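You operate a simulated robot arm through the tools that you are given. There is no shell and no other tool. Be economical: measure what you need, move in short steps, check, and stop when the job is done.

You run a simulated robot arm. Do the job below in one go: nothing can be reset, and whatever is moved stays where it is left.

TASK
Uncover the saucepan, fill it about half full and put the lid back on.
Fine: use the sink tap and turn it off; set the lid, and later the pan, on the counter under the towel.
Where things are to end (x, y in the base frame): saucepan within 0.06 m of [0.49, 0.9].

The check looks at the end state, three seconds after you hand in, the way a careful person would. Anything else that was tipped, shoved, dropped, spilled or broken makes it a failure. A push-on lid holds only when it is set on centred and level and pressed home; a screw cap is set on level and turned clockwise until tight. Flat cloth is picked up by pressing the open fingertips on it (5 to 10 N) and closing them slowly along it; thin cloth reads only 2 to 8 mm in the jaws.

THE ROBOT
A 6-joint arm with a two-finger parallel gripper on a trunk, on a base that drives. Base frame: it is fixed to the floor where the robot stands at the start and does not move with it; the origin is under the middle of the robot, x ahead of it, y to its left, z up. Units: m, degrees, N and s.
With the tool pointing down near the work surface it reaches from about 0.16 to 0.84 m from the robot's upright axis, wherever it stands. Its first joint turns from -166.0 to 166.0 degrees. Places, roughly: cold lever [0.8, -0.5, 1]; counter under the towel [0.6, 1, 0.9]. Payload 3.91 kg.
The TCP is the grasp point between the finger pads, 0.03 m short of the fingertips. In the tool frame z runs along the fingers and y along their closing line. Largest opening 0.11 m; finger width 0.02, thickness 0.01; the body of the gripper, 0.048 by 0.112 m, starts 0.055 m behind the TCP.
Orientation is told as [roll, pitch, yaw] about the base's x, y, z axes, in that order, counted from this pose: with the fingers straight down and closing along the base's y, the tool's x points along the base's -x, its y along +y and its z along -z.

THE INTERFACE
- The arm moves only by the tool drive_tool. Its argument "series" is one flat list of numbers, 7 for each row, row after row: the shift along the tool's x, y, z in units of 50 mm (1.0 is 50 mm), then the turn, a rotation vector about the tool's x, y, z in units of 5 degrees (1.0 is 5 degrees), then the opening, from 0 (shut) to 1 (fully open). In form: [dx, dy, dz, ax, ay, az, claw, dx, dy, dz, ax, ay, az, claw, ...]. A call has 1 to 10 rows; each row shifts and turns the commanded pose from where the row before left it, along the tool's axes as they then stand. A call with a number of a shift or a turn outside -1 to 1 is refused whole. Each row takes 0.2 s and may step no farther than 0.05 m and 8.6 degrees from the row before; otherwise, or with a gripper value out of range, the whole call is refused. Where a pose cannot be reached the arm comes as near as it can. A force on the tool above 90 N (or 10 N above the force at the start of the call, whichever is more), or a blocked arm, ends the call early, and 0.2 s more pass. Each finger travels about 0.108 m/s and halts on what it meets, pressing with about 25 N; the grip force reading is that of the motor and also rises with nothing between the fingers. The clock runs only during rows and for 0.2 s after the last one: add rows that do not move to give the fingers time. The reply holds the time, the measured pose of the TCP, the force on the tool along the base axes, the opening and the grip force, in the units named above and with some noise, with the torque about the TCP (base axes, N m) and any sound that the robot's microphone picked up.
- Cameras (640 x 400 px; columns grow to the right, rows downward): "scene" is now at [-0.0964, 0.0283, 1.5035]; the picture's right is [0.44, -0.90, 0.00], its down [-0.61, -0.30, -0.73] and it looks along [0.66, 0.32, -0.68] (base axes); focal length 231 px, centre (320, 200). "wrist" rides on the gripper at [0.077, 0.007, -0.114] in the tool frame; the picture's right is [-0.09, 1.00, 0.00], its down [-0.80, -0.07, -0.59] and it looks along [-0.59, -0.05, 0.80] (tool axes); focal length 270 px, centre (320, 200). There is no depth. A picture from a camera that has moved, and an enlarged one, comes with that camera's place and axes in the base frame and with its lens. The place of the scene camera against the robot may be out by one fixed shift of up to 0.012 m in any direction.
- camera(camera): a new picture of that camera. The clock stands still meanwhile.
- slide_trunk(by): slides the trunk up (or, below 0, down) by that many m; the arm and the scene camera ride with it, the base frame stays. It gives what a move gives, with no picture.
- base_move(legs): drives the robot by 1 to 6 legs, each [ahead, left, turn to the left] in m, m and degrees, along the robot's own axes; the way and the turn of a leg run together, so that a leg with both is an arc; at most 1.5 m and 180 degrees a leg. The arm and the cameras ride along, it lands a little off, and it stops where it bumps. It gives what a move gives.
- pan_tilt(pan, tilt): turns the head with the scene camera to pan (to the left, within 86 degrees either way) and tilt (down, from -29 to 69), counted from straight ahead of the robot. It gives what a move gives.
- inspect(camera, box): a new picture of the part [left, top, right, bottom] of that camera's present view, enlarged. The clock stands still meanwhile.
- hand_in(): hands the job in; it is judged then, once.

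Work in short steps. Places have to be worked out from the pictures, the camera data and where the tool is seen: move nearer, look again, correct. Check each grasp and each placing, and mend what went wrong. You have 120 turns and 78 pictures in all, those below and enlarged ones among them. Open the gripper and draw the arm clear of the work before you hand the job in, unless the task says otherwise; then end with one line.

The tools are called after "Emit:" by a JSON object that holds its "api" and its "payload". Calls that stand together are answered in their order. drive_tool: Moves the arm, as the interface text tells. Its arguments: {"type":"object","properties":{"series":{"type":"array","items":{"type":"number"}}},"required":["series"]} The other tools are called the same way: slide_trunk (by) slides the trunk up or down; base_move (legs) drives the base; pan_tilt (pan, tilt) turns the head that bears the scene camera; camera (camera) takes a picture; inspect (camera, box) takes an enlarged picture of a part of a camera's view; hand_in () hands the job in.

At the start:

```text
clock: 0.0
tcp_pos: [0.4134, 0.1663, 1.2589]
orientation: [0.0, 0.0, 0.1]
contact_force: [-0.3, 0.2, 0.3]
torque: [0.02, 0.0, 0.03]
opening: 0.1103
gripper_force: 0.0
trunk travel left (down, up): [-0.45, 0.09]
robot x, y, heading: [0.0002, 0.0007, -0.1]
head pan, tilt: [25.9, 42.9]
```

scene: 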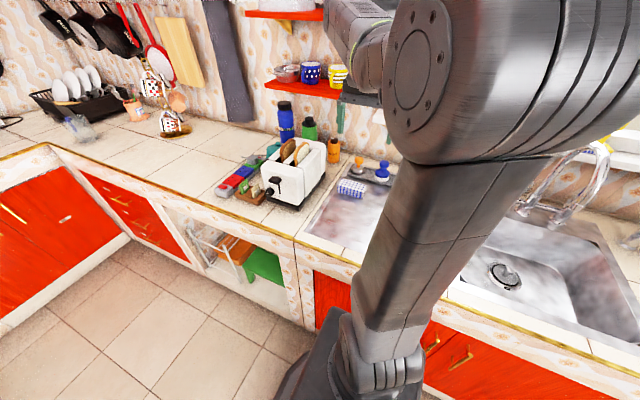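
wrist: 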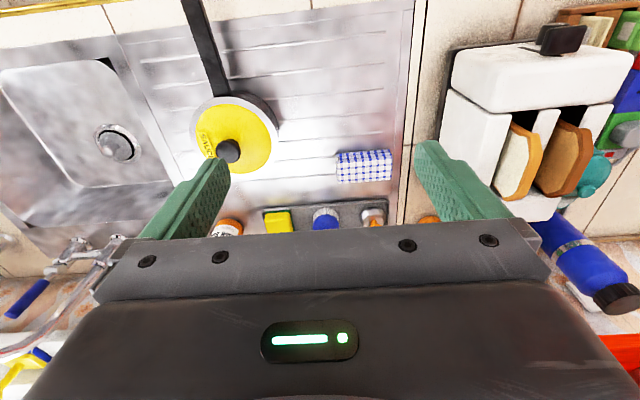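

The wrist view shows a yellow-lidded saucepan on the drainboard at about (0.52, 0.0), with its handle toward the robot. I'll look around with the head to see the sink and then the towel area.

Emit:
{"api": "pan_tilt", "payload": {"pan": -20, "tilt": 40}}

Emit:
{"api": "camera", "payload": {"camera": "scene"}}

Emit:
{"api": "pan_tilt", "payload": {"pan": 60, "tilt": 35}}

Emit:
{"api": "camera", "payload": {"camera": "scene"}}

```text
clock: 1.1
tcp_pos: [0.414, 0.1661, 1.2577]
orientation: [0.1, -0.1, 0.0]
contact_force: [-0.5, 0.2, -0.4]
torque: [0.01, 0.02, -0.02]
opening: 0.1099
gripper_force: 0.0
trunk travel left (down, up): [-0.45, 0.09]
robot x, y, heading: [-0.0, -0.0008, -0.1]
head pan, tilt: [-20.0, 40.0]
```

```text
75 pictures are left
camera scene: at [-0.0911, -0.037, 1.5077], right [-0.34, -0.94, 0.0], down [-0.6, 0.22, -0.77], along [0.72, -0.26, -0.64], focal length 231 px, centre (320, 200)
```

scene: 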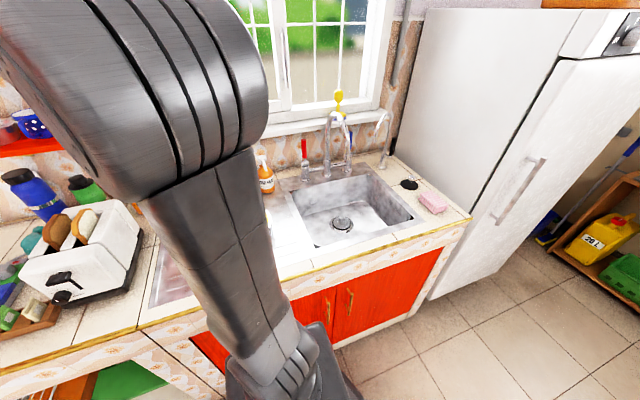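

```text
clock: 2.7
tcp_pos: [0.4153, 0.1664, 1.2584]
orientation: [0.0, 0.1, 0.0]
contact_force: [0.7, -0.3, -0.4]
torque: [0.0, 0.0, 0.02]
opening: 0.1098
gripper_force: 0.0
trunk travel left (down, up): [-0.45, 0.09]
robot x, y, heading: [-0.0005, 0.0007, -0.1]
head pan, tilt: [60.0, 35.0]
```

```text
74 pictures are left
camera scene: at [-0.1269, 0.0683, 1.5153], right [0.87, -0.5, 0.0], down [-0.29, -0.5, -0.82], along [0.41, 0.71, -0.57], focal length 231 px, centre (320, 200)
```

scene: 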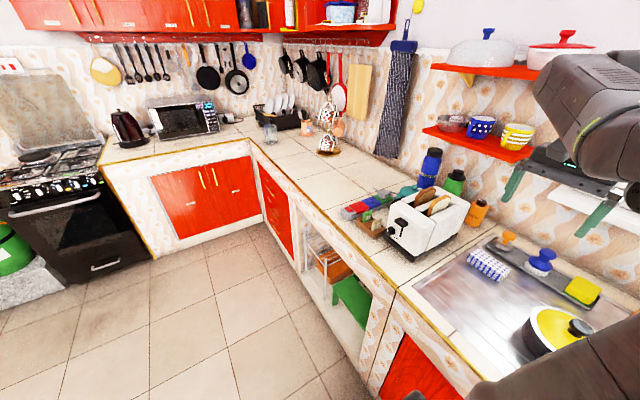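

The towel's counter spot is free. Now I'll move the tool above the pan lid and look closely.

Emit:
{"api": "drive_tool", "payload": {"series": [-0.4, -0.66, 0.3, 0, 0, 0, 1, -0.4, -0.66, 0.3, 0, 0, 0, 1, -0.4, -0.66, 0.3, 0, 0, 0, 1, -0.4, -0.66, 0.3, 0, 0, 0, 1, -0.4, -0.66, 0.3, 0, 0, 0, 1, 0, 0, 0, 0, 0, 0, 1]}}

Emit:
{"api": "camera", "payload": {"camera": "wrist"}}

Emit:
{"api": "pan_tilt", "payload": {"pan": 15, "tilt": 45}}

Emit:
{"api": "camera", "payload": {"camera": "scene"}}

```text
clock: 4.1
tcp_pos: [0.5149, 0.0023, 1.1821]
orientation: [0.0, 0.0, 0.0]
contact_force: [0.7, -1.4, 0.1]
torque: [-0.02, -0.01, 0.01]
opening: 0.1102
gripper_force: 0.0
trunk travel left (down, up): [-0.45, 0.09]
robot x, y, heading: [0.0006, -0.0003, -0.4]
head pan, tilt: [60.0, 35.0]
```

```text
73 pictures are left
camera wrist: at [0.439, 0.0094, 1.2975], right [0.09, 1.0, 0.0], down [0.8, -0.07, 0.59], along [0.59, -0.05, -0.8], focal length 270 px, centre (320, 200)
```

wrist: 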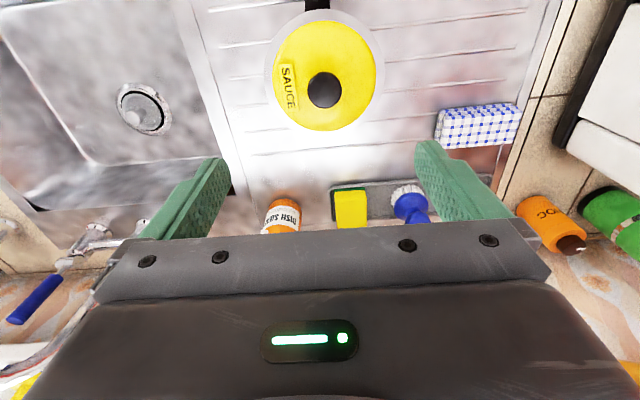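

```text
clock: 5.2
tcp_pos: [0.515, 0.0023, 1.1828]
orientation: [0.0, 0.0, 0.0]
contact_force: [-0.7, -0.4, -0.5]
torque: [0.01, 0.03, -0.01]
opening: 0.1101
gripper_force: 0.0
trunk travel left (down, up): [-0.45, 0.09]
robot x, y, heading: [0.0006, 0.002, 0.1]
head pan, tilt: [15.0, 45.0]
```

```text
72 pictures are left
camera scene: at [-0.0924, 0.0131, 1.5005], right [0.26, -0.97, 0.0], down [-0.68, -0.18, -0.71], along [0.68, 0.18, -0.71], focal length 231 px, centre (320, 200)
```

scene: 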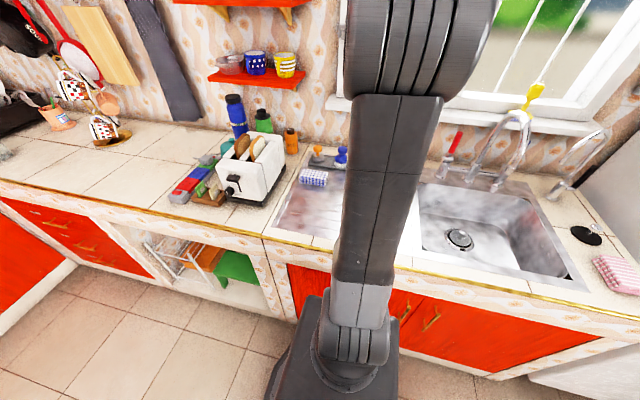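

Triangulating the knob gives about (0.517, 0.007), top z≈0.98. I'll lower to z≈1.05 above it and look.

Emit:
{"api": "drive_tool", "payload": {"series": [-0.02, 0.05, 0.9, 0, 0, 0, 1, -0.02, 0.05, 0.9, 0, 0, 0, 1, 0, 0, 0.85, 0, 0, 0, 1, 0, 0, 0, 0, 0, 0, 1]}}

Emit:
{"api": "camera", "payload": {"camera": "wrist"}}

```text
clock: 6.2
tcp_pos: [0.5176, 0.008, 1.0477]
orientation: [0.0, -0.1, 0.0]
contact_force: [0.1, 1.0, 0.9]
torque: [-0.02, 0.02, 0.02]
opening: 0.1101
gripper_force: 0.0
trunk travel left (down, up): [-0.45, 0.09]
robot x, y, heading: [-0.0018, 0.0001, -0.2]
head pan, tilt: [15.0, 45.0]
```

```text
71 pictures are left
camera wrist: at [0.4413, 0.0147, 1.1629], right [0.09, 1.0, 0.0], down [0.8, -0.07, 0.59], along [0.59, -0.05, -0.8], focal length 270 px, centre (320, 200)
```

wrist: 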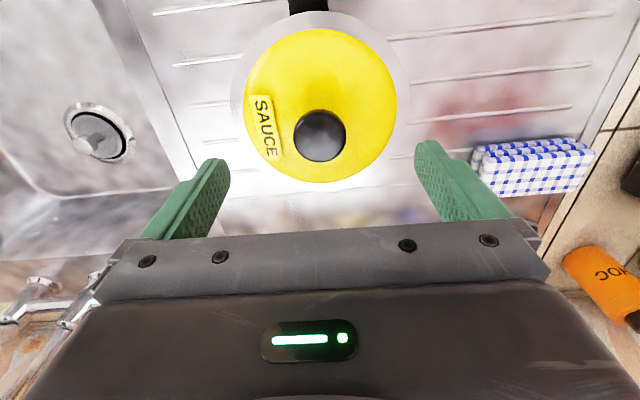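

Knob refined to (0.521, 0.008), top z≈0.976, diameter ≈0.039. I'll descend to TCP z≈0.985 with the fingers straddling it and look.

Emit:
{"api": "drive_tool", "payload": {"series": [-0.06, 0, 0.6, 0, 0, 0, 1, 0, 0, 0.65, 0, 0, 0, 1, 0, 0, 0, 0, 0, 0, 1]}}

Emit:
{"api": "camera", "payload": {"camera": "wrist"}}

Emit:
{"api": "pan_tilt", "payload": {"pan": 3, "tilt": 45}}

Emit:
{"api": "camera", "payload": {"camera": "scene"}}

```text
clock: 7.0
tcp_pos: [0.5185, 0.0058, 0.9844]
orientation: [0.1, 0.1, 0.0]
contact_force: [0.3, -0.5, -0.3]
torque: [-0.01, 0.0, -0.05]
opening: 0.1099
gripper_force: 0.0
trunk travel left (down, up): [-0.45, 0.09]
robot x, y, heading: [0.0014, 0.0021, 0.0]
head pan, tilt: [15.0, 45.0]
```

```text
70 pictures are left
camera wrist: at [0.4434, 0.0136, 1.1007], right [0.09, 1.0, 0.0], down [0.8, -0.07, 0.59], along [0.59, -0.05, -0.8], focal length 270 px, centre (320, 200)
```

wrist: 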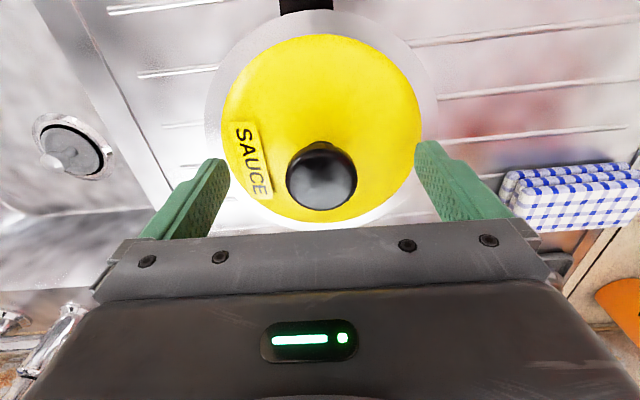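

```text
clock: 7.7
tcp_pos: [0.5187, 0.0052, 0.9857]
orientation: [0.1, -0.1, 0.1]
contact_force: [-0.5, -0.8, -0.7]
torque: [0.0, 0.01, 0.05]
opening: 0.1101
gripper_force: 0.0
trunk travel left (down, up): [-0.45, 0.09]
robot x, y, heading: [-0.0028, -0.0004, 0.1]
head pan, tilt: [3.0, 45.0]
```

```text
69 pictures are left
camera scene: at [-0.0897, -0.0037, 1.5005], right [0.05, -1.0, 0.0], down [-0.71, -0.04, -0.71], along [0.71, 0.04, -0.71], focal length 231 px, centre (320, 200)
```

scene: 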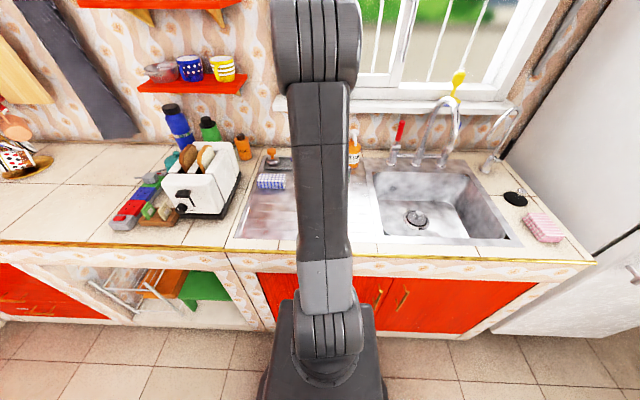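

Knob is centred between the fingers. I'll go 10 mm lower and close on it.

Emit:
{"api": "drive_tool", "payload": {"series": [-0.03, 0.04, 0.22, 0, 0, 0, 1, 0, 0, 0, 0, 0, 0, 0.6, 0, 0, 0, 0, 0, 0, 0.42, 0, 0, 0, 0, 0, 0, 0.3, 0, 0, 0, 0, 0, 0, 0.2, 0, 0, 0, 0, 0, 0, 0.2]}}

Emit:
{"api": "camera", "payload": {"camera": "wrist"}}

```text
clock: 9.1
tcp_pos: [0.5201, 0.0088, 0.9804]
orientation: [0.1, -0.5, 0.0]
contact_force: [2.9, 3.6, 62.8]
torque: [0.18, 0.36, -0.11]
opening: 0.0398
gripper_force: 24.9
trunk travel left (down, up): [-0.45, 0.09]
robot x, y, heading: [0.0005, 0.0041, -0.0]
head pan, tilt: [3.0, 45.0]
```

```text
68 pictures are left
camera wrist: at [0.442, 0.015, 1.0942], right [0.09, 1.0, 0.0], down [0.8, -0.07, 0.6], along [0.6, -0.05, -0.8], focal length 270 px, centre (320, 200)
```

wrist: 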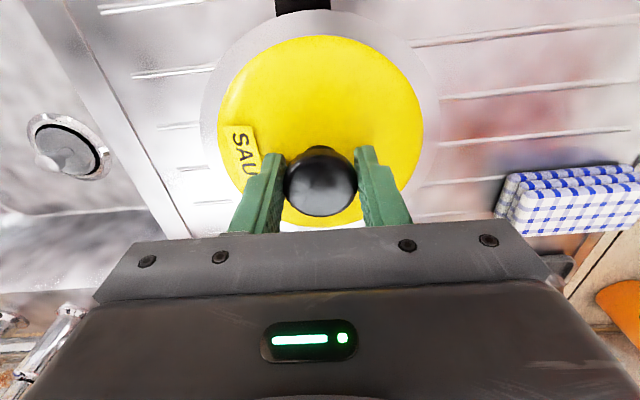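

Gripped at 40 mm; the fingertips are pressing on the lid (63 N), so the lid top near the knob is at z≈0.95. I'll lift gently straight up.

Emit:
{"api": "drive_tool", "payload": {"series": [0, 0, -0.2, 0, 0, 0, 0.2, 0, 0, -0.2, 0, 0, 0, 0.2, 0, 0, -0.2, 0, 0, 0, 0.2, 0, 0, -0.4, 0, 0, 0, 0.2, 0, 0, -0.6, 0, 0, 0, 0.2, 0, 0, 0, 0, 0, 0, 0.2]}}

Emit:
{"api": "camera", "payload": {"camera": "wrist"}}

```text
clock: 10.5
tcp_pos: [0.5205, 0.0089, 1.0557]
orientation: [-0.1, 0.0, 0.0]
contact_force: [-1.0, 0.3, -2.3]
torque: [-0.01, 0.02, 0.02]
opening: 0.0395
gripper_force: 25.2
trunk travel left (down, up): [-0.45, 0.09]
robot x, y, heading: [-0.0015, 0.0005, -0.1]
head pan, tilt: [3.0, 45.0]
```

```text
67 pictures are left
camera wrist: at [0.4447, 0.0154, 1.1721], right [0.09, 1.0, 0.0], down [0.8, -0.07, 0.59], along [0.59, -0.05, -0.8], focal length 270 px, centre (320, 200)
```

wrist: 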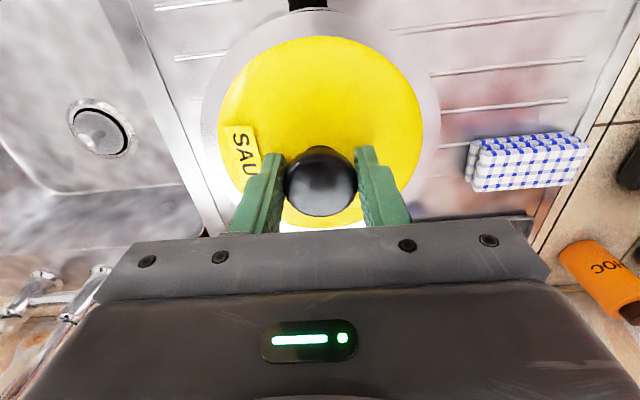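

Handle looks smaller in view, suggesting the pan stayed. Lift further to confirm.

Emit:
{"api": "drive_tool", "payload": {"series": [0, 0, -0.8, 0, 0, 0, 0.2, 0, 0, -0.8, 0, 0, 0, 0.2, 0, 0, -0.8, 0, 0, 0, 0.2, 0, 0, 0, 0, 0, 0, 0.2]}}

Emit:
{"api": "camera", "payload": {"camera": "wrist"}}

Emit:
{"api": "camera", "payload": {"camera": "scene"}}

```text
clock: 11.5
tcp_pos: [0.5202, 0.0082, 1.1771]
orientation: [0.0, 0.1, 0.1]
contact_force: [-0.2, 0.7, -3.1]
torque: [0.01, 0.02, 0.03]
opening: 0.0391
gripper_force: 24.9
trunk travel left (down, up): [-0.45, 0.09]
robot x, y, heading: [-0.0014, 0.004, 0.3]
head pan, tilt: [3.0, 45.0]
```

```text
66 pictures are left
camera wrist: at [0.4448, 0.0153, 1.2919], right [0.09, 1.0, 0.0], down [0.8, -0.07, 0.59], along [0.59, -0.05, -0.8], focal length 270 px, centre (320, 200)
```

wrist: 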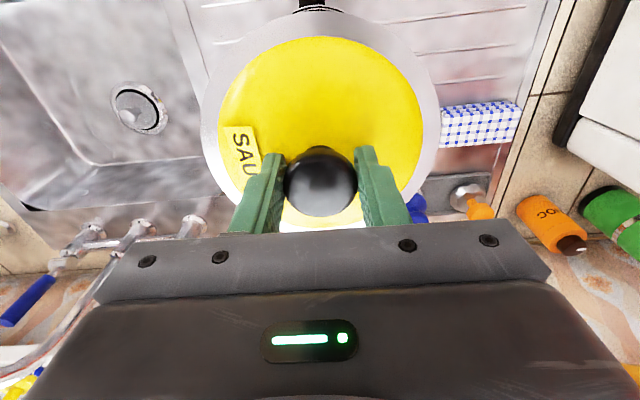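

```text
65 pictures are left
camera scene: at [-0.0896, -0.0037, 1.5005], right [0.05, -1.0, 0.0], down [-0.71, -0.04, -0.71], along [0.71, 0.04, -0.71], focal length 231 px, centre (320, 200)
```

scene: 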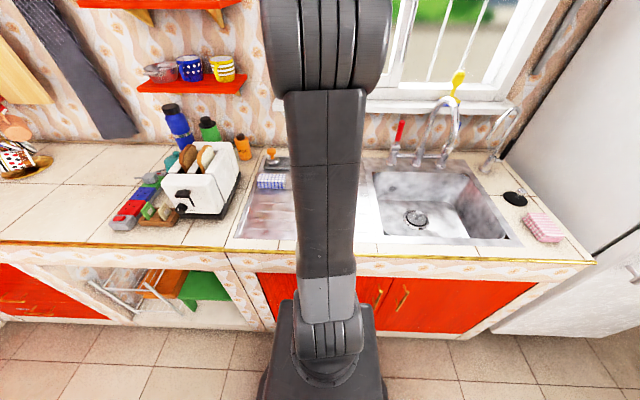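

The pan stayed behind; the lid is held. I'll raise it clear of the toaster and drive left to the towel's counter.

Emit:
{"api": "drive_tool", "payload": {"series": [0, 0, -0.9, 0, 0, 0, 0.2, 0, 0, -0.9, 0, 0, 0, 0.2, 0, 0, -0.4, 0, 0, 0, 0.2, 0, 0, 0, 0, 0, 0, 0.2]}}

Emit:
{"api": "base_move", "payload": {"legs": [[0, 0.5, 0], [0, 0.48, 0]]}}

Emit:
{"api": "pan_tilt", "payload": {"pan": 0, "tilt": 45}}

Emit:
{"api": "camera", "payload": {"camera": "scene"}}

Emit:
{"api": "camera", "payload": {"camera": "wrist"}}

```text
clock: 12.5
tcp_pos: [0.5206, 0.0085, 1.2858]
orientation: [-0.1, 0.0, 0.0]
contact_force: [0.1, 0.0, -2.4]
torque: [-0.05, 0.01, 0.0]
opening: 0.0397
gripper_force: 25.0
trunk travel left (down, up): [-0.45, 0.09]
robot x, y, heading: [0.0, -0.0001, -0.3]
head pan, tilt: [3.0, 45.0]
```

```text
clock: 17.9
tcp_pos: [0.5257, 0.9857, 1.2842]
orientation: [0.0, 0.0, -0.6]
contact_force: [-0.4, 1.3, -2.2]
torque: [-0.01, -0.01, 0.01]
opening: 0.0394
gripper_force: 24.9
trunk travel left (down, up): [-0.45, 0.09]
robot x, y, heading: [0.0026, 0.9852, -0.7]
head pan, tilt: [3.0, 45.0]
```

```text
clock: 18.6
tcp_pos: [0.5246, 0.9849, 1.2854]
orientation: [0.0, 0.0, -0.6]
contact_force: [1.0, -0.9, -2.7]
torque: [-0.01, 0.05, -0.01]
opening: 0.0395
gripper_force: 25.3
trunk travel left (down, up): [-0.45, 0.09]
robot x, y, heading: [0.0037, 0.9794, -0.8]
head pan, tilt: [0.0, 45.0]
```

```text
64 pictures are left
camera scene: at [-0.0848, 0.974, 1.5005], right [-0.01, -1.0, 0.0], down [-0.71, 0.01, -0.71], along [0.71, -0.01, -0.71], focal length 231 px, centre (320, 200)
```

scene: 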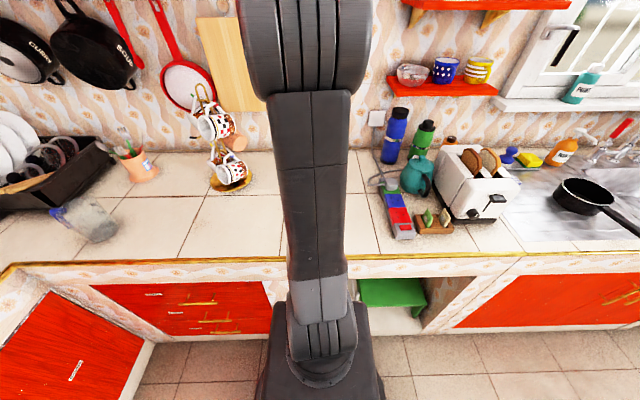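

```text
63 pictures are left
camera wrist: at [0.4498, 0.9918, 1.4002], right [0.1, 1.0, 0.0], down [0.8, -0.08, 0.59], along [0.59, -0.06, -0.8], focal length 270 px, centre (320, 200)
```

wrist: 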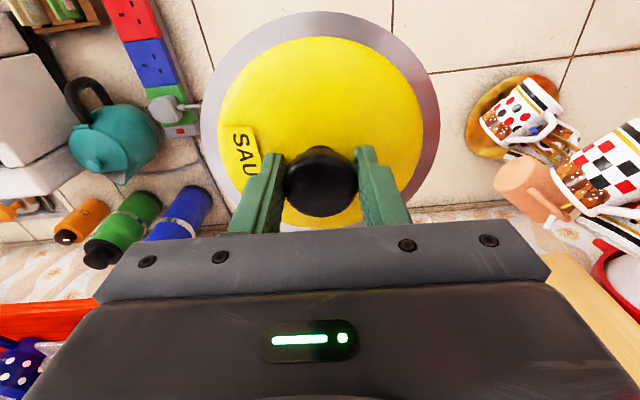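

Area is clear. I'll take the lid to about (0.66, 1.08), lowering to z≈1.08 first.

Emit:
{"api": "drive_tool", "payload": {"series": [-0.45, 0.32, 0.667, 0, 0, 0, 0.2, -0.45, 0.32, 0.667, 0, 0, 0, 0.2, -0.45, 0.32, 0.667, 0, 0, 0, 0.2, -0.45, 0.32, 0.667, 0, 0, 0, 0.2, -0.45, 0.32, 0.667, 0, 0, 0, 0.2, -0.45, 0.32, 0.667, 0, 0, 0, 0.2, 0, 0, 0, 0, 0, 0, 0.2]}}

Emit:
{"api": "camera", "payload": {"camera": "wrist"}}

```text
clock: 20.1
tcp_pos: [0.6624, 1.0807, 1.0838]
orientation: [0.0, 0.0, -0.6]
contact_force: [0.2, -0.7, -2.2]
torque: [-0.01, 0.0, -0.03]
opening: 0.0395
gripper_force: 25.2
trunk travel left (down, up): [-0.45, 0.09]
robot x, y, heading: [0.0037, 0.9794, -0.7]
head pan, tilt: [0.0, 45.0]
```

```text
62 pictures are left
camera wrist: at [0.5873, 1.0887, 1.1992], right [0.1, 1.0, 0.0], down [0.8, -0.08, 0.59], along [0.59, -0.06, -0.8], focal length 270 px, centre (320, 200)
```

wrist: 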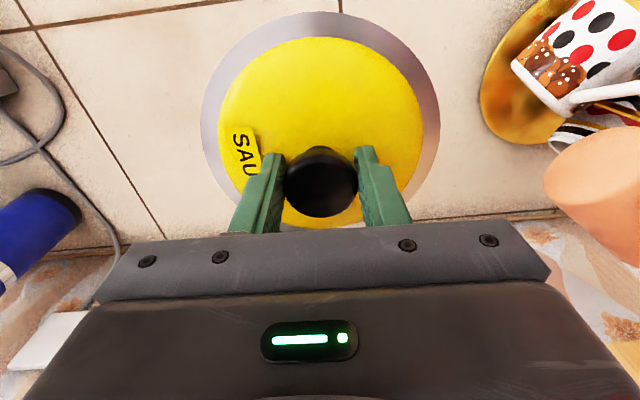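

Clear below. Descend toward contact with small final steps.

Emit:
{"api": "drive_tool", "payload": {"series": [0, 0, 0.8, 0, 0, 0, 0.2, 0, 0, 0.8, 0, 0, 0, 0.2, 0, 0, 0.4, 0, 0, 0, 0.2, 0, 0, 0.1, 0, 0, 0, 0.2, 0, 0, 0.1, 0, 0, 0, 0.2, 0, 0, 0.1, 0, 0, 0, 0.2, 0, 0, 0.1, 0, 0, 0, 0.2, 0, 0, 0.1, 0, 0, 0, 0.2, 0, 0, 0.1, 0, 0, 0, 0.2]}}

```text
clock: 22.1
tcp_pos: [0.6622, 1.0777, 0.9542]
orientation: [0.0, -0.1, -0.5]
contact_force: [0.9, 0.1, -3.0]
torque: [0.01, 0.0, -0.02]
opening: 0.0395
gripper_force: 24.8
trunk travel left (down, up): [-0.45, 0.09]
robot x, y, heading: [0.0032, 0.9806, -0.8]
head pan, tilt: [0.0, 45.0]
```

No contact yet at z=0.954; continuing in small steps.

Emit:
{"api": "drive_tool", "payload": {"series": [0, 0, 0.1, 0, 0, 0, 0.2, 0, 0, 0.1, 0, 0, 0, 0.2, 0, 0, 0.1, 0, 0, 0, 0.2, 0, 0, 0.1, 0, 0, 0, 0.2, 0, 0, 0.1, 0, 0, 0, 0.2, 0, 0, 0.1, 0, 0, 0, 0.2]}}

Emit:
{"api": "camera", "payload": {"camera": "wrist"}}

```text
clock: 23.6
tcp_pos: [0.6623, 1.0789, 0.9249]
orientation: [0.0, -0.1, -0.7]
contact_force: [-1.0, 0.2, -1.8]
torque: [0.0, -0.01, 0.01]
opening: 0.0395
gripper_force: 24.9
trunk travel left (down, up): [-0.45, 0.09]
robot x, y, heading: [0.0029, 0.9787, -0.4]
head pan, tilt: [0.0, 45.0]
```

```text
61 pictures are left
camera wrist: at [0.5859, 1.0861, 1.0398], right [0.1, 1.0, 0.0], down [0.8, -0.08, 0.59], along [0.59, -0.06, -0.8], focal length 270 px, centre (320, 200)
```

wrist: 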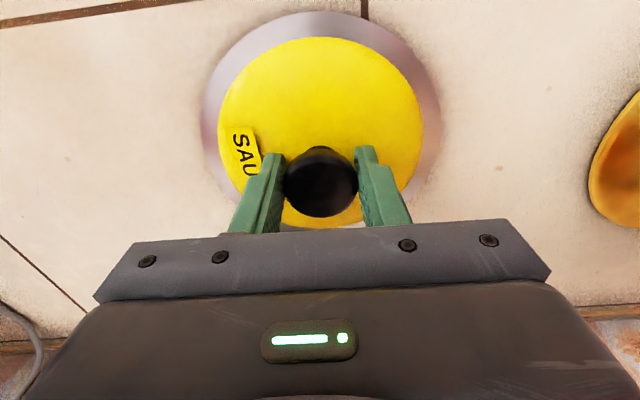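

Still about a centimetre off; continue.

Emit:
{"api": "drive_tool", "payload": {"series": [0, 0, 0.08, 0, 0, 0, 0.2, 0, 0, 0.08, 0, 0, 0, 0.2, 0, 0, 0.08, 0, 0, 0, 0.2, 0, 0, 0.08, 0, 0, 0, 0.2, 0, 0, 0.08, 0, 0, 0, 0.2]}}

```text
clock: 24.6
tcp_pos: [0.6636, 1.0788, 0.923]
orientation: [0.1, -1.7, -0.5]
contact_force: [-2.8, 0.5, 38.6]
torque: [-0.76, 1.34, -0.03]
opening: 0.0396
gripper_force: 24.8
trunk travel left (down, up): [-0.45, 0.09]
robot x, y, heading: [0.0016, 0.9776, -0.6]
head pan, tilt: [0.0, 45.0]
stopped in row 5: the force on the tool passed its limit (the readings are from after the stop); the commanded pose is now the measured one
```

Lid touches at TCP z≈0.923. Back off 2 mm, open, and rise.

Emit:
{"api": "drive_tool", "payload": {"series": [0, 0, -0.03, 0, 0, 0, 0.2, 0, 0, 0, 0, 0, 0, 0.4, 0, 0, 0, 0, 0, 0, 0.6, 0, 0, 0, 0, 0, 0, 0.8, 0, 0, -0.2, 0, 0, 0, 1, 0, 0, -0.8, 0, 0, 0, 1, 0, 0, -0.9, 0, 0, 0, 1, 0, 0, -0.9, 0, 0, 0, 1, 0, 0, 0, 0, 0, 0, 1]}}

Emit:
{"api": "camera", "payload": {"camera": "wrist"}}

```text
clock: 26.6
tcp_pos: [0.6628, 1.0772, 1.0577]
orientation: [0.1, -1.1, -0.5]
contact_force: [-0.7, 0.9, 0.7]
torque: [-0.03, 0.01, 0.04]
opening: 0.1102
gripper_force: 0.0
trunk travel left (down, up): [-0.45, 0.09]
robot x, y, heading: [0.0061, 0.979, -0.5]
head pan, tilt: [0.0, 45.0]
```

```text
60 pictures are left
camera wrist: at [0.5857, 1.0847, 1.1727], right [0.1, 1.0, 0.0], down [0.79, -0.08, 0.61], along [0.61, -0.06, -0.79], focal length 270 px, centre (320, 200)
```

wrist: 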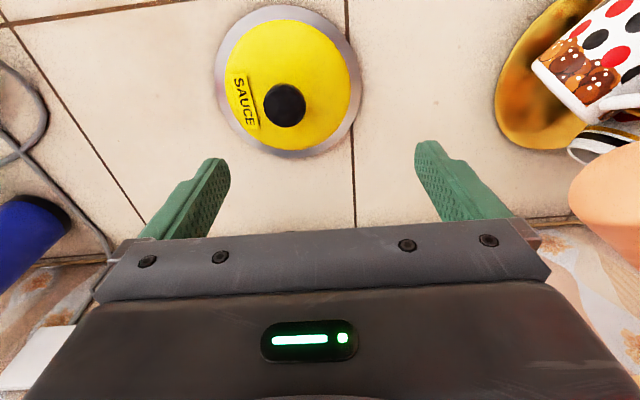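

The lid rests flat on the counter near (0.666, 1.044). I'll raise the arm and drive back toward the pan to study its handle.

Emit:
{"api": "drive_tool", "payload": {"series": [0.9, 0, -0.4, 0, 0, 0, 1, 0.9, 0, -0.4, 0, 0, 0, 1, 0.9, 0, -0.4, 0, 0, 0, 1, 0.9, 0, -0.4, 0, 0, 0, 1, 0, 0, -0.9, 0, 0, 0, 1, 0, 0, -0.9, 0, 0, 0, 1, 0, 0, 0, 0, 0, 0, 1]}}

Emit:
{"api": "base_move", "payload": {"legs": [[0, -0.8, 0.6]]}}

Emit:
{"api": "pan_tilt", "payload": {"pan": -25, "tilt": 45}}

Emit:
{"api": "camera", "payload": {"camera": "scene"}}

```text
clock: 28.2
tcp_pos: [0.478, 1.0802, 1.2243]
orientation: [0.1, -1.1, -0.5]
contact_force: [-0.4, 0.3, -0.7]
torque: [-0.02, 0.01, 0.04]
opening: 0.1098
gripper_force: 0.0
trunk travel left (down, up): [-0.45, 0.09]
robot x, y, heading: [0.0052, 0.9812, -0.6]
head pan, tilt: [0.0, 45.0]
```

```text
clock: 32.5
tcp_pos: [0.4761, 0.2724, 1.2241]
orientation: [0.0, -1.1, 0.4]
contact_force: [0.2, 0.3, -0.2]
torque: [-0.02, 0.01, 0.02]
opening: 0.1102
gripper_force: 0.0
trunk travel left (down, up): [-0.45, 0.09]
robot x, y, heading: [0.0064, 0.1669, 0.2]
head pan, tilt: [0.0, 45.0]
```

```text
clock: 33.4
tcp_pos: [0.4756, 0.2731, 1.2248]
orientation: [0.1, -1.2, 0.4]
contact_force: [0.9, 0.0, -1.0]
torque: [0.02, -0.03, 0.0]
opening: 0.11
gripper_force: 0.1
trunk travel left (down, up): [-0.45, 0.09]
robot x, y, heading: [0.0023, 0.1644, 0.3]
head pan, tilt: [-25.0, 45.0]
```

```text
59 pictures are left
camera scene: at [-0.0943, 0.1239, 1.5005], right [-0.42, -0.91, 0.0], down [-0.64, 0.29, -0.71], along [0.64, -0.29, -0.71], focal length 231 px, centre (320, 200)
```

scene: 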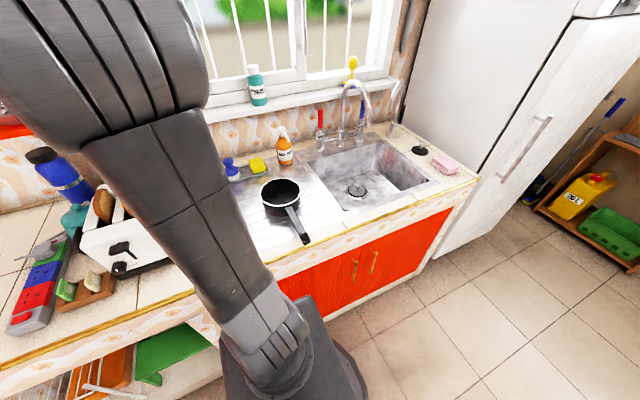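

Emit:
{"api": "inspect", "payload": {"camera": "scene", "box": [225, 60, 465, 260]}}

```text
2.00 times, centred on (345, 160) of scene
camera zoom: at [-0.0943, 0.1239, 1.5005], right [-0.42, -0.91, 0.0], down [-0.64, 0.29, -0.71], along [0.64, -0.29, -0.71], focal length 462 px, centre (270, 280)
```

zoom: 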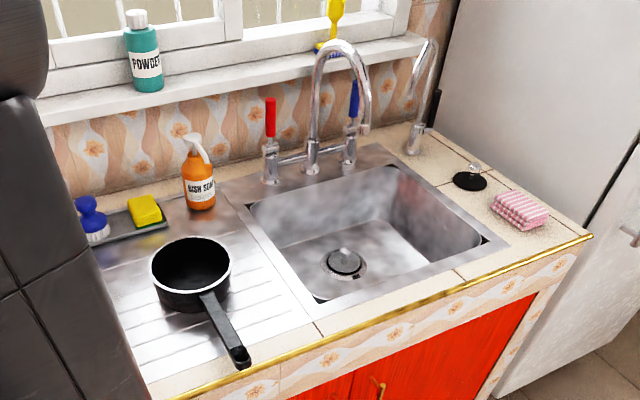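

The pan: center ≈(0.52, 0.008), radius ≈0.074, handle along −x to x≈0.29. Tap has red (left) and blue (right) levers; the pan will have to stand in the basin while I work the lever. I'll drive right a bit and start turning the wrist 180° so the camera faces over the pan.

Emit:
{"api": "base_move", "payload": {"legs": [[0, -0.3, 0]]}}

Emit:
{"api": "drive_tool", "payload": {"series": [0.4, 0, 0, 0, 0, 1, 1, 0, 0, 0, 0, 0, 1, 1, 0, 0, 0, 0, 0, 1, 1, 0, 0, 0, 0, 0, 1, 1, 0, 0, 0, 0, 0, 1, 1, 0, 0, 0, 0, 0, 1, 1, 0, 0, 0, 0, 0, 1, 1, 0, 0, 0, 0, 0, 1, 1, 0, 0, 0, 0, 0, 1, 1, 0, 0, 0, 0, 0, 1, 1]}}

Emit:
{"api": "drive_tool", "payload": {"series": [0, 0, 0, 0, 0, 1, 1, 0, 0, 0, 0, 0, 1, 1, 0, 0, 0, 0, 0, 1, 1, 0, 0, 0, 0, 0, 1, 1, 0, 0, 0, 0, 0, 1, 1, 0, 0, 0, 0, 0, 1, 1, 0, 0, 0, 0, 0, 1, 1, 0, 0, 0, 0, 0, 1, 1, 0, 0, 0, 0, 0, 1, 1, 0, 0, 0, 0, 0, 1, 1]}}

Emit:
{"api": "camera", "payload": {"camera": "wrist"}}

```text
clock: 35.5
tcp_pos: [0.477, -0.0327, 1.225]
orientation: [0.1, -1.1, 0.3]
contact_force: [0.2, -0.3, 0.4]
torque: [0.01, -0.01, -0.03]
opening: 0.1101
gripper_force: 0.1
trunk travel left (down, up): [-0.45, 0.09]
robot x, y, heading: [0.0046, -0.1379, 0.3]
head pan, tilt: [-25.0, 45.0]
```

```text
clock: 37.7
tcp_pos: [0.4569, -0.0338, 1.2232]
orientation: [1.0, -0.6, -49.9]
contact_force: [0.6, 0.0, -0.1]
torque: [-0.01, 0.0, 0.01]
opening: 0.11
gripper_force: 0.2
trunk travel left (down, up): [-0.45, 0.09]
robot x, y, heading: [0.0026, -0.1382, 0.3]
head pan, tilt: [-25.0, 45.0]
```

```text
clock: 39.9
tcp_pos: [0.4569, -0.0338, 1.2234]
orientation: [1.1, 0.4, -99.8]
contact_force: [0.0, 0.8, 0.8]
torque: [0.03, -0.02, 0.0]
opening: 0.11
gripper_force: 0.0
trunk travel left (down, up): [-0.45, 0.09]
robot x, y, heading: [0.0083, -0.1413, 0.2]
head pan, tilt: [-25.0, 45.0]
```

```text
57 pictures are left
camera wrist: at [0.4763, 0.0415, 1.3392], right [0.97, -0.26, 0.02], down [-0.22, -0.78, 0.59], along [-0.14, -0.57, -0.81], focal length 270 px, centre (320, 200)
```

wrist: 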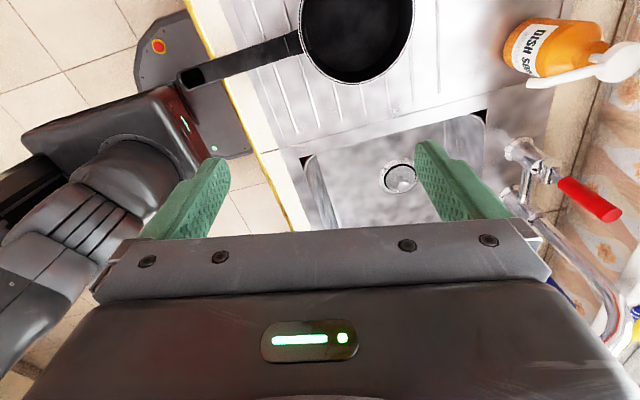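

Drain located at about (0.60, −0.39, 0.71); basin about x 0.39–0.725, y −0.18…−0.6. Handle lies along x at y≈0.007 from x 0.29 to 0.446. I'll return to yaw −50 and take a look at the tap.

Emit:
{"api": "drive_tool", "payload": {"series": [0, 0, 0, 0, 0, -1, 1, 0, 0, 0, 0, 0, -1, 1, 0, 0, 0, 0, 0, -1, 1, 0, 0, 0, 0, 0, -1, 1, 0, 0, 0, 0, 0, -1, 1, 0, 0, 0, 0, 0, -1, 1, 0, 0, 0, 0, 0, -1, 1, 0, 0, 0, 0, 0, -1, 1, 0, 0, 0, 0, 0, -1, 1, 0, 0, 0, 0, 0, -1, 1]}}

Emit:
{"api": "camera", "payload": {"camera": "wrist"}}

Emit:
{"api": "inspect", "payload": {"camera": "scene", "box": [300, 40, 540, 190]}}

```text
clock: 42.1
tcp_pos: [0.4563, -0.0329, 1.2234]
orientation: [0.8, -0.7, -49.6]
contact_force: [-0.6, -0.9, -0.3]
torque: [0.02, -0.03, 0.02]
opening: 0.1099
gripper_force: 0.2
trunk travel left (down, up): [-0.45, 0.09]
robot x, y, heading: [0.0035, -0.1343, -0.1]
head pan, tilt: [-25.0, 45.0]
```

```text
56 pictures are left
camera wrist: at [0.4115, 0.0302, 1.3383], right [0.82, 0.58, 0.02], down [0.45, -0.66, 0.6], along [0.36, -0.48, -0.8], focal length 270 px, centre (320, 200)
```

wrist: 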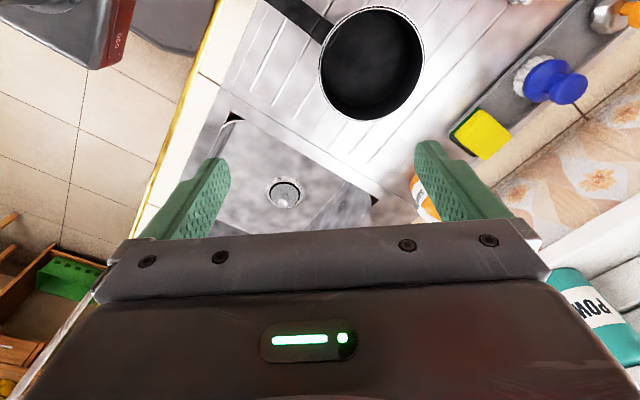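

```text
2.67 times, centred on (420, 115) of scene
camera zoom: at [-0.0929, -0.1814, 1.5005], right [-0.42, -0.91, 0.0], down [-0.64, 0.3, -0.71], along [0.64, -0.3, -0.71], focal length 616 px, centre (53, 427)
```

zoom: 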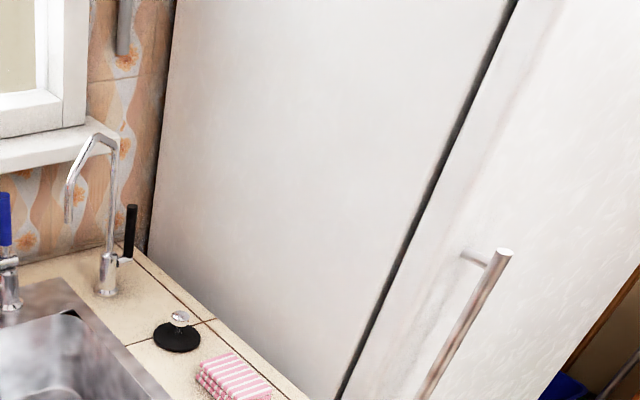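

The base moved since, so I aim the zoom at the right part of the view.

Emit:
{"api": "inspect", "payload": {"camera": "scene", "box": [210, 60, 370, 180]}}

```text
3.33 times, centred on (290, 120) of scene
camera zoom: at [-0.0929, -0.1814, 1.5005], right [-0.42, -0.91, 0.0], down [-0.64, 0.3, -0.71], along [0.64, -0.3, -0.71], focal length 770 px, centre (420, 467)
```

zoom: 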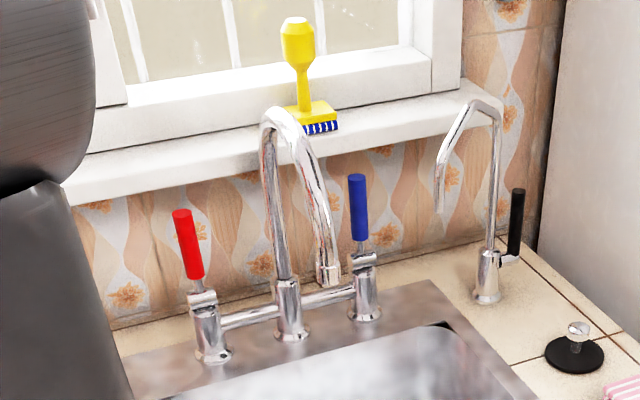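

Outlet ≈(0.608, −0.401, 1.055), directly over the drain; blue lever stands at about (0.842, −0.527), z 0.945–1.04. Now rotate back to yaw 0 and go over the handle root.

Emit:
{"api": "drive_tool", "payload": {"series": [0, 0, 0, 0, 0, -1, 1, 0, 0, 0, 0, 0, -1, 1, 0, 0, 0, 0, 0, -1, 1, 0, 0, 0, 0, 0, -1, 1, 0, 0, 0, 0, 0, -1, 1, 0, 0, 0, 0, 0, -1, 1, 0, 0, 0, 0, 0, -1, 1, 0, 0, 0, 0, 0, -1, 1, 0, 0, 0, 0, 0, -1, 1, 0, 0, 0, 0, 0, -1, 1]}}

Emit:
{"api": "drive_tool", "payload": {"series": [0.2, 0.27, 0.8, 0, 0.22, 0, 1, 0.2, 0.27, 0.8, 0, 0, 0, 1, 0.23, 0.27, 0.8, 0, 0, 0, 1, 0, 0, 0.8, 0, 0, 0, 1, 0, 0, 0, 0, 0, 0, 1]}}

Emit:
{"api": "camera", "payload": {"camera": "wrist"}}

```text
clock: 44.3
tcp_pos: [0.4555, -0.0322, 1.2238]
orientation: [0.2, -1.1, 0.4]
contact_force: [0.0, 0.5, 0.1]
torque: [-0.03, -0.01, 0.01]
opening: 0.11
gripper_force: 0.1
trunk travel left (down, up): [-0.45, 0.09]
robot x, y, heading: [0.0012, -0.1409, 0.5]
head pan, tilt: [-25.0, 45.0]
```

```text
clock: 45.5
tcp_pos: [0.4254, 0.0099, 1.0641]
orientation: [0.0, 0.0, 0.2]
contact_force: [0.3, -0.4, -0.5]
torque: [0.04, -0.01, -0.01]
opening: 0.1098
gripper_force: 0.1
trunk travel left (down, up): [-0.45, 0.09]
robot x, y, heading: [0.0056, -0.1409, 0.0]
head pan, tilt: [-25.0, 45.0]
```

```text
53 pictures are left
camera wrist: at [0.3505, 0.015, 1.1792], right [0.08, 1.0, 0.0], down [0.8, -0.07, 0.59], along [0.59, -0.05, -0.8], focal length 270 px, centre (320, 200)
```

wrist: 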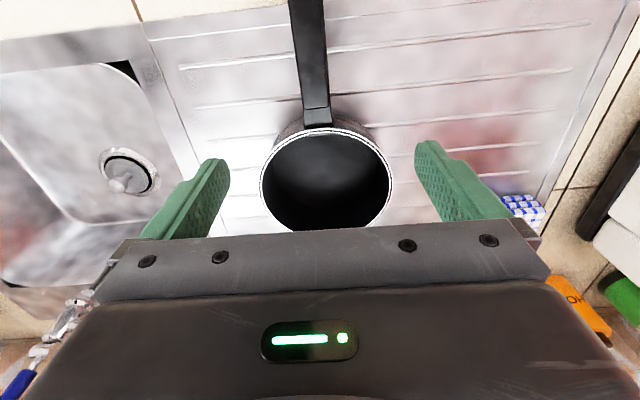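

Handle at y≈0.006, rim's near edge x≈0.45. Descend straddling the handle at x≈0.425 and close.

Emit:
{"api": "drive_tool", "payload": {"series": [0, -0.08, 0.8, 0, 0, 0, 1, 0, 0, 0.8, 0, 0, 0, 1, 0, 0, 0.8, 0, 0, 0, 1, 0, 0, 0.6, 0, 0, 0, 1, 0, 0, 0, 0, 0, 0, 1]}}

Emit:
{"api": "camera", "payload": {"camera": "wrist"}}

```text
clock: 46.7
tcp_pos: [0.4239, 0.0051, 0.9141]
orientation: [0.2, 0.0, 0.3]
contact_force: [0.3, 0.0, -0.2]
torque: [0.0, -0.03, 0.0]
opening: 0.1098
gripper_force: 0.0
trunk travel left (down, up): [-0.45, 0.09]
robot x, y, heading: [0.0071, -0.1389, 0.1]
head pan, tilt: [-25.0, 45.0]
```

```text
52 pictures are left
camera wrist: at [0.3491, 0.01, 1.0288], right [0.08, 1.0, 0.0], down [0.8, -0.07, 0.59], along [0.59, -0.05, -0.8], focal length 270 px, centre (320, 200)
```

wrist: 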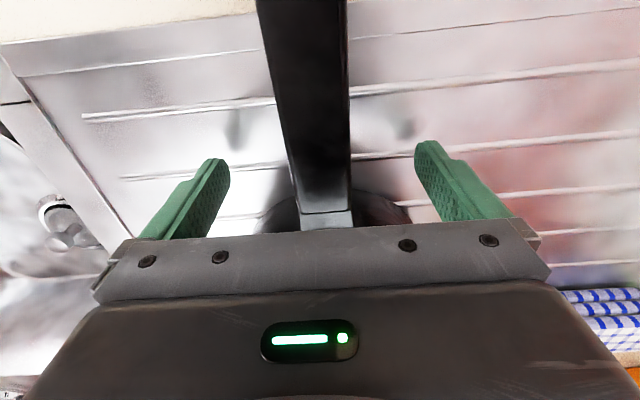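

The handle is centred between the fingers. Close slowly.

Emit:
{"api": "drive_tool", "payload": {"series": [0, 0, 0, 0, 0, 0, 0.6, 0, 0, 0, 0, 0, 0, 0.35, 0, 0, 0, 0, 0, 0, 0.2, 0, 0, 0, 0, 0, 0, 0.1, 0, 0, 0, 0, 0, 0, 0.05, 0, 0, 0, 0, 0, 0, 0.05]}}

Emit:
{"api": "camera", "payload": {"camera": "wrist"}}

```text
clock: 48.1
tcp_pos: [0.425, 0.0042, 0.9146]
orientation: [0.1, 0.0, 0.3]
contact_force: [0.7, 1.0, 0.0]
torque: [-0.01, -0.11, 0.14]
opening: 0.0255
gripper_force: 25.0
trunk travel left (down, up): [-0.45, 0.09]
robot x, y, heading: [0.007, -0.1419, 0.2]
head pan, tilt: [-25.0, 45.0]
```

```text
51 pictures are left
camera wrist: at [0.3493, 0.0101, 1.0292], right [0.08, 1.0, 0.0], down [0.8, -0.07, 0.59], along [0.59, -0.05, -0.8], focal length 270 px, centre (320, 200)
```

wrist: 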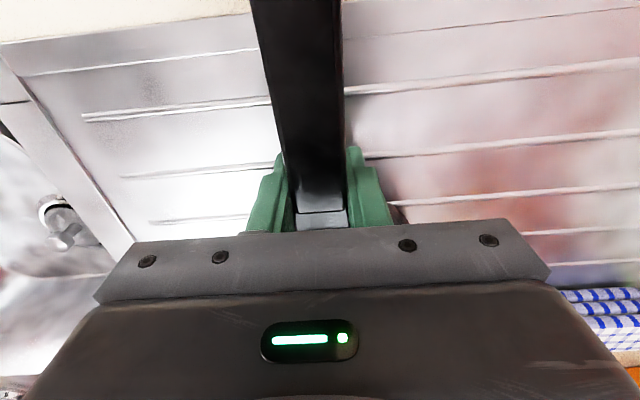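

Handle gripped at 25 mm. Lift gently and check weight and sag.

Emit:
{"api": "drive_tool", "payload": {"series": [0, 0, -0.1, 0, 0, 0, 0.05, 0, 0, -0.2, 0, 0, 0, 0.05, 0, 0, -0.3, 0, 0, 0, 0.05, 0, 0, -0.4, 0, 0, 0, 0.05, 0, 0, 0, 0, 0, 0, 0.05]}}

Emit:
{"api": "camera", "payload": {"camera": "wrist"}}

Emit:
{"api": "pan_tilt", "payload": {"pan": 5, "tilt": 45}}

Emit:
{"api": "camera", "payload": {"camera": "scene"}}

```text
clock: 49.3
tcp_pos: [0.4267, 0.0031, 0.9652]
orientation: [0.1, -0.1, 0.3]
contact_force: [-0.5, 0.3, -2.8]
torque: [0.01, 0.19, -0.03]
opening: 0.0256
gripper_force: 25.6
trunk travel left (down, up): [-0.45, 0.09]
robot x, y, heading: [0.0048, -0.1409, 0.4]
head pan, tilt: [-25.0, 45.0]
```

```text
50 pictures are left
camera wrist: at [0.3507, 0.01, 1.0801], right [0.08, 1.0, 0.0], down [0.8, -0.07, 0.59], along [0.59, -0.05, -0.8], focal length 270 px, centre (320, 200)
```

wrist: 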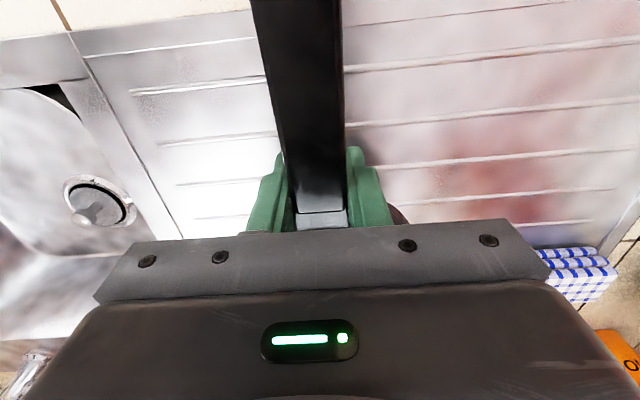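

```text
clock: 50.2
tcp_pos: [0.4253, 0.004, 0.9653]
orientation: [0.1, 0.0, 0.2]
contact_force: [-0.3, 0.3, -3.9]
torque: [0.02, 0.15, 0.02]
opening: 0.0256
gripper_force: 25.0
trunk travel left (down, up): [-0.45, 0.09]
robot x, y, heading: [0.0058, -0.141, 0.3]
head pan, tilt: [5.0, 45.0]
```

```text
49 pictures are left
camera scene: at [-0.0855, -0.1399, 1.5005], right [0.09, -1.0, 0.0], down [-0.7, -0.06, -0.71], along [0.7, 0.06, -0.71], focal length 231 px, centre (320, 200)
```

scene: 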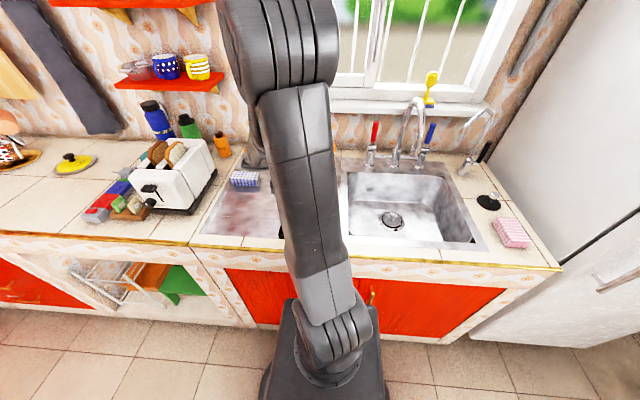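

Pan weighs only ~0.35 kg and hangs level. I'll carry it over the basin (keeping below the spout outlet), then rotate 45°.

Emit:
{"api": "drive_tool", "payload": {"series": [-0.26, -0.82, -0.09, 0, 0, 0, 0.05, -0.26, -0.82, -0.09, 0, 0, 0, 0.05, -0.26, -0.82, -0.09, 0, 0, 0, 0.05, -0.26, -0.82, -0.09, 0, 0, 0, 0.05, -0.26, -0.82, -0.09, 0, 0, 0, 0.05, -0.26, -0.82, -0.09, 0, 0, 0, 0.05, -0.26, -0.82, 0, 0, 0, 0, 0.05, -0.26, -0.82, 0, 0, 0, 0, 0.05, 0, 0, 0, 0, 0, 0, 0.05]}}

Emit:
{"api": "drive_tool", "payload": {"series": [0, 0, 0, 0, 0, 1, 0.05, 0, 0, 0, 0, 0, 1, 0.05, 0, 0, 0, 0, 0, 1, 0.05, 0, 0, 0, 0, 0, 1, 0.05, 0, 0, 0, 0, 0, 1, 0.05, 0, 0, 0, 0, 0, 1, 0.05, 0, 0, 0, 0, 0, 1, 0.05, 0, 0, 0, 0, 0, 1, 0.05, 0, 0, 0, 0, 0, 1, 0.05, 0, 0, 0, 0, 0, 0, 0.05]}}

Emit:
{"api": "camera", "payload": {"camera": "scene"}}

Emit:
{"api": "camera", "payload": {"camera": "wrist"}}

```text
clock: 52.2
tcp_pos: [0.5312, -0.3235, 0.9895]
orientation: [0.1, 0.1, 0.3]
contact_force: [0.8, -0.1, -2.9]
torque: [0.02, 0.19, 0.0]
opening: 0.0256
gripper_force: 24.5
trunk travel left (down, up): [-0.45, 0.09]
robot x, y, heading: [0.0045, -0.1389, 0.2]
head pan, tilt: [5.0, 45.0]
```

```text
clock: 54.4
tcp_pos: [0.5322, -0.3233, 0.9898]
orientation: [0.1, 0.0, -44.7]
contact_force: [0.7, -0.1, -3.3]
torque: [0.09, 0.11, 0.0]
opening: 0.0257
gripper_force: 25.4
trunk travel left (down, up): [-0.45, 0.09]
robot x, y, heading: [0.0014, -0.1382, 0.4]
head pan, tilt: [5.0, 45.0]
```

```text
48 pictures are left
camera scene: at [-0.0855, -0.1401, 1.5005], right [0.09, -1.0, 0.0], down [-0.7, -0.06, -0.71], along [0.7, 0.06, -0.71], focal length 231 px, centre (320, 200)
```

scene: 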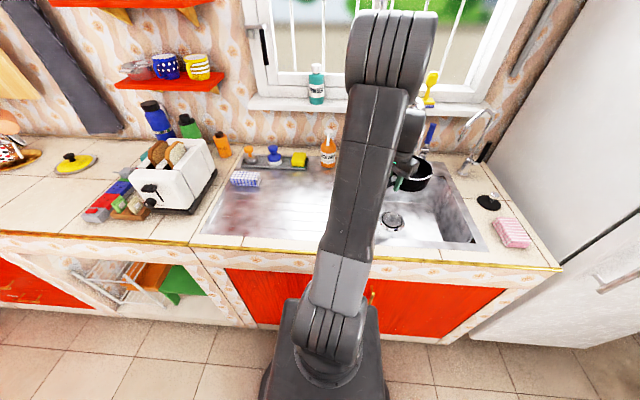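

```text
47 pictures are left
camera wrist: at [0.4833, -0.2648, 1.1058], right [0.76, 0.65, 0.0], down [0.52, -0.62, 0.59], along [0.38, -0.45, -0.81], focal length 270 px, centre (320, 200)
```

wrist: 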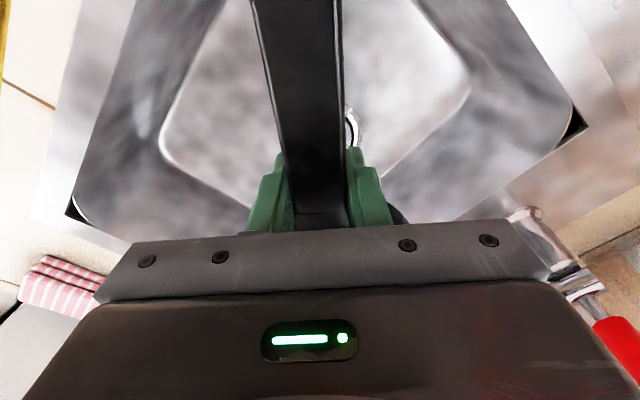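

Well placed. Lower into the basin with a slow final approach.

Emit:
{"api": "drive_tool", "payload": {"series": [0.04, 0, 0.7, 0, 0, 0, 0.05, 0.04, 0, 0.7, 0, 0, 0, 0.05, 0, 0, 0.7, 0, 0, 0, 0.05, 0, 0, 0.7, 0, 0, 0, 0.05, 0, 0, 0.7, 0, 0, 0, 0.05, 0, 0, 0.4, 0, 0, 0, 0.05, 0, 0, 0.2, 0, 0, 0, 0.05, 0, 0, 0.1, 0, 0, 0, 0.05, 0, 0, 0.1, 0, 0, 0, 0.05]}}

Emit:
{"api": "camera", "payload": {"camera": "wrist"}}

```text
clock: 56.4
tcp_pos: [0.5274, -0.3188, 0.7768]
orientation: [0.0, 0.0, -44.7]
contact_force: [-7.8, 12.3, 16.5]
torque: [-0.82, -0.93, 0.27]
opening: 0.0257
gripper_force: 24.9
trunk travel left (down, up): [-0.45, 0.09]
robot x, y, heading: [0.0063, -0.1403, 0.2]
head pan, tilt: [5.0, 45.0]
```

```text
46 pictures are left
camera wrist: at [0.4785, -0.2598, 0.8916], right [0.76, 0.65, 0.0], down [0.52, -0.61, 0.59], along [0.39, -0.45, -0.8], focal length 270 px, centre (320, 200)
```

wrist: 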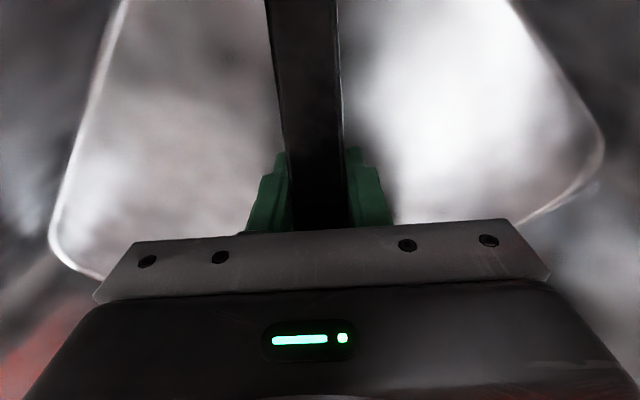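

The pan bottom meets the protruding drain strainer (contact near pan centre at ~0.735), so it can't stand there. Better plan: put the pan back on the drainboard, open the tap, then hold the pan under the stream, and set it down again to close the tap. Lifting out now.

Emit:
{"api": "drive_tool", "payload": {"series": [0, 0, -0.4, 0, 0, 0, 0.05, 0, 0, -0.7, 0, 0, 0, 0.05, 0, 0, -0.8, 0, 0, 0, 0.05, 0, 0, -0.8, 0, 0, 0, 0.05, 0, 0, -0.8, 0, 0, 0, 0.05, 0, 0, -0.8, 0, 0, 0, 0.05, 0, 0, 0, 0, 0, 0, 0.05]}}

Emit:
{"api": "camera", "payload": {"camera": "wrist"}}

```text
clock: 58.0
tcp_pos: [0.5316, -0.3211, 0.9919]
orientation: [0.1, 0.1, -44.7]
contact_force: [0.0, -0.8, -3.0]
torque: [0.14, 0.13, 0.0]
opening: 0.0256
gripper_force: 25.0
trunk travel left (down, up): [-0.45, 0.09]
robot x, y, heading: [0.0059, -0.1369, 0.3]
head pan, tilt: [5.0, 45.0]
```

```text
45 pictures are left
camera wrist: at [0.4834, -0.263, 1.1072], right [0.76, 0.65, 0.0], down [0.52, -0.61, 0.59], along [0.38, -0.45, -0.81], focal length 270 px, centre (320, 200)
```

wrist: 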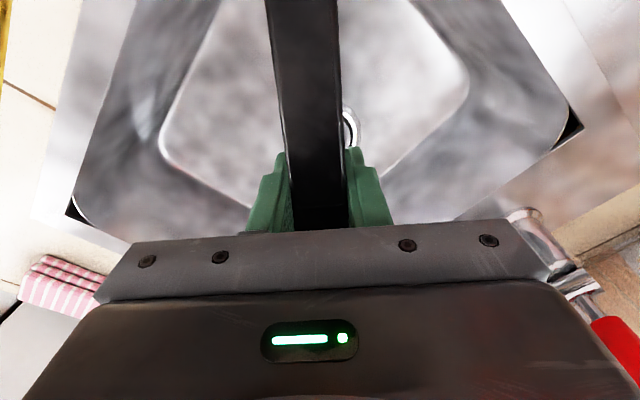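

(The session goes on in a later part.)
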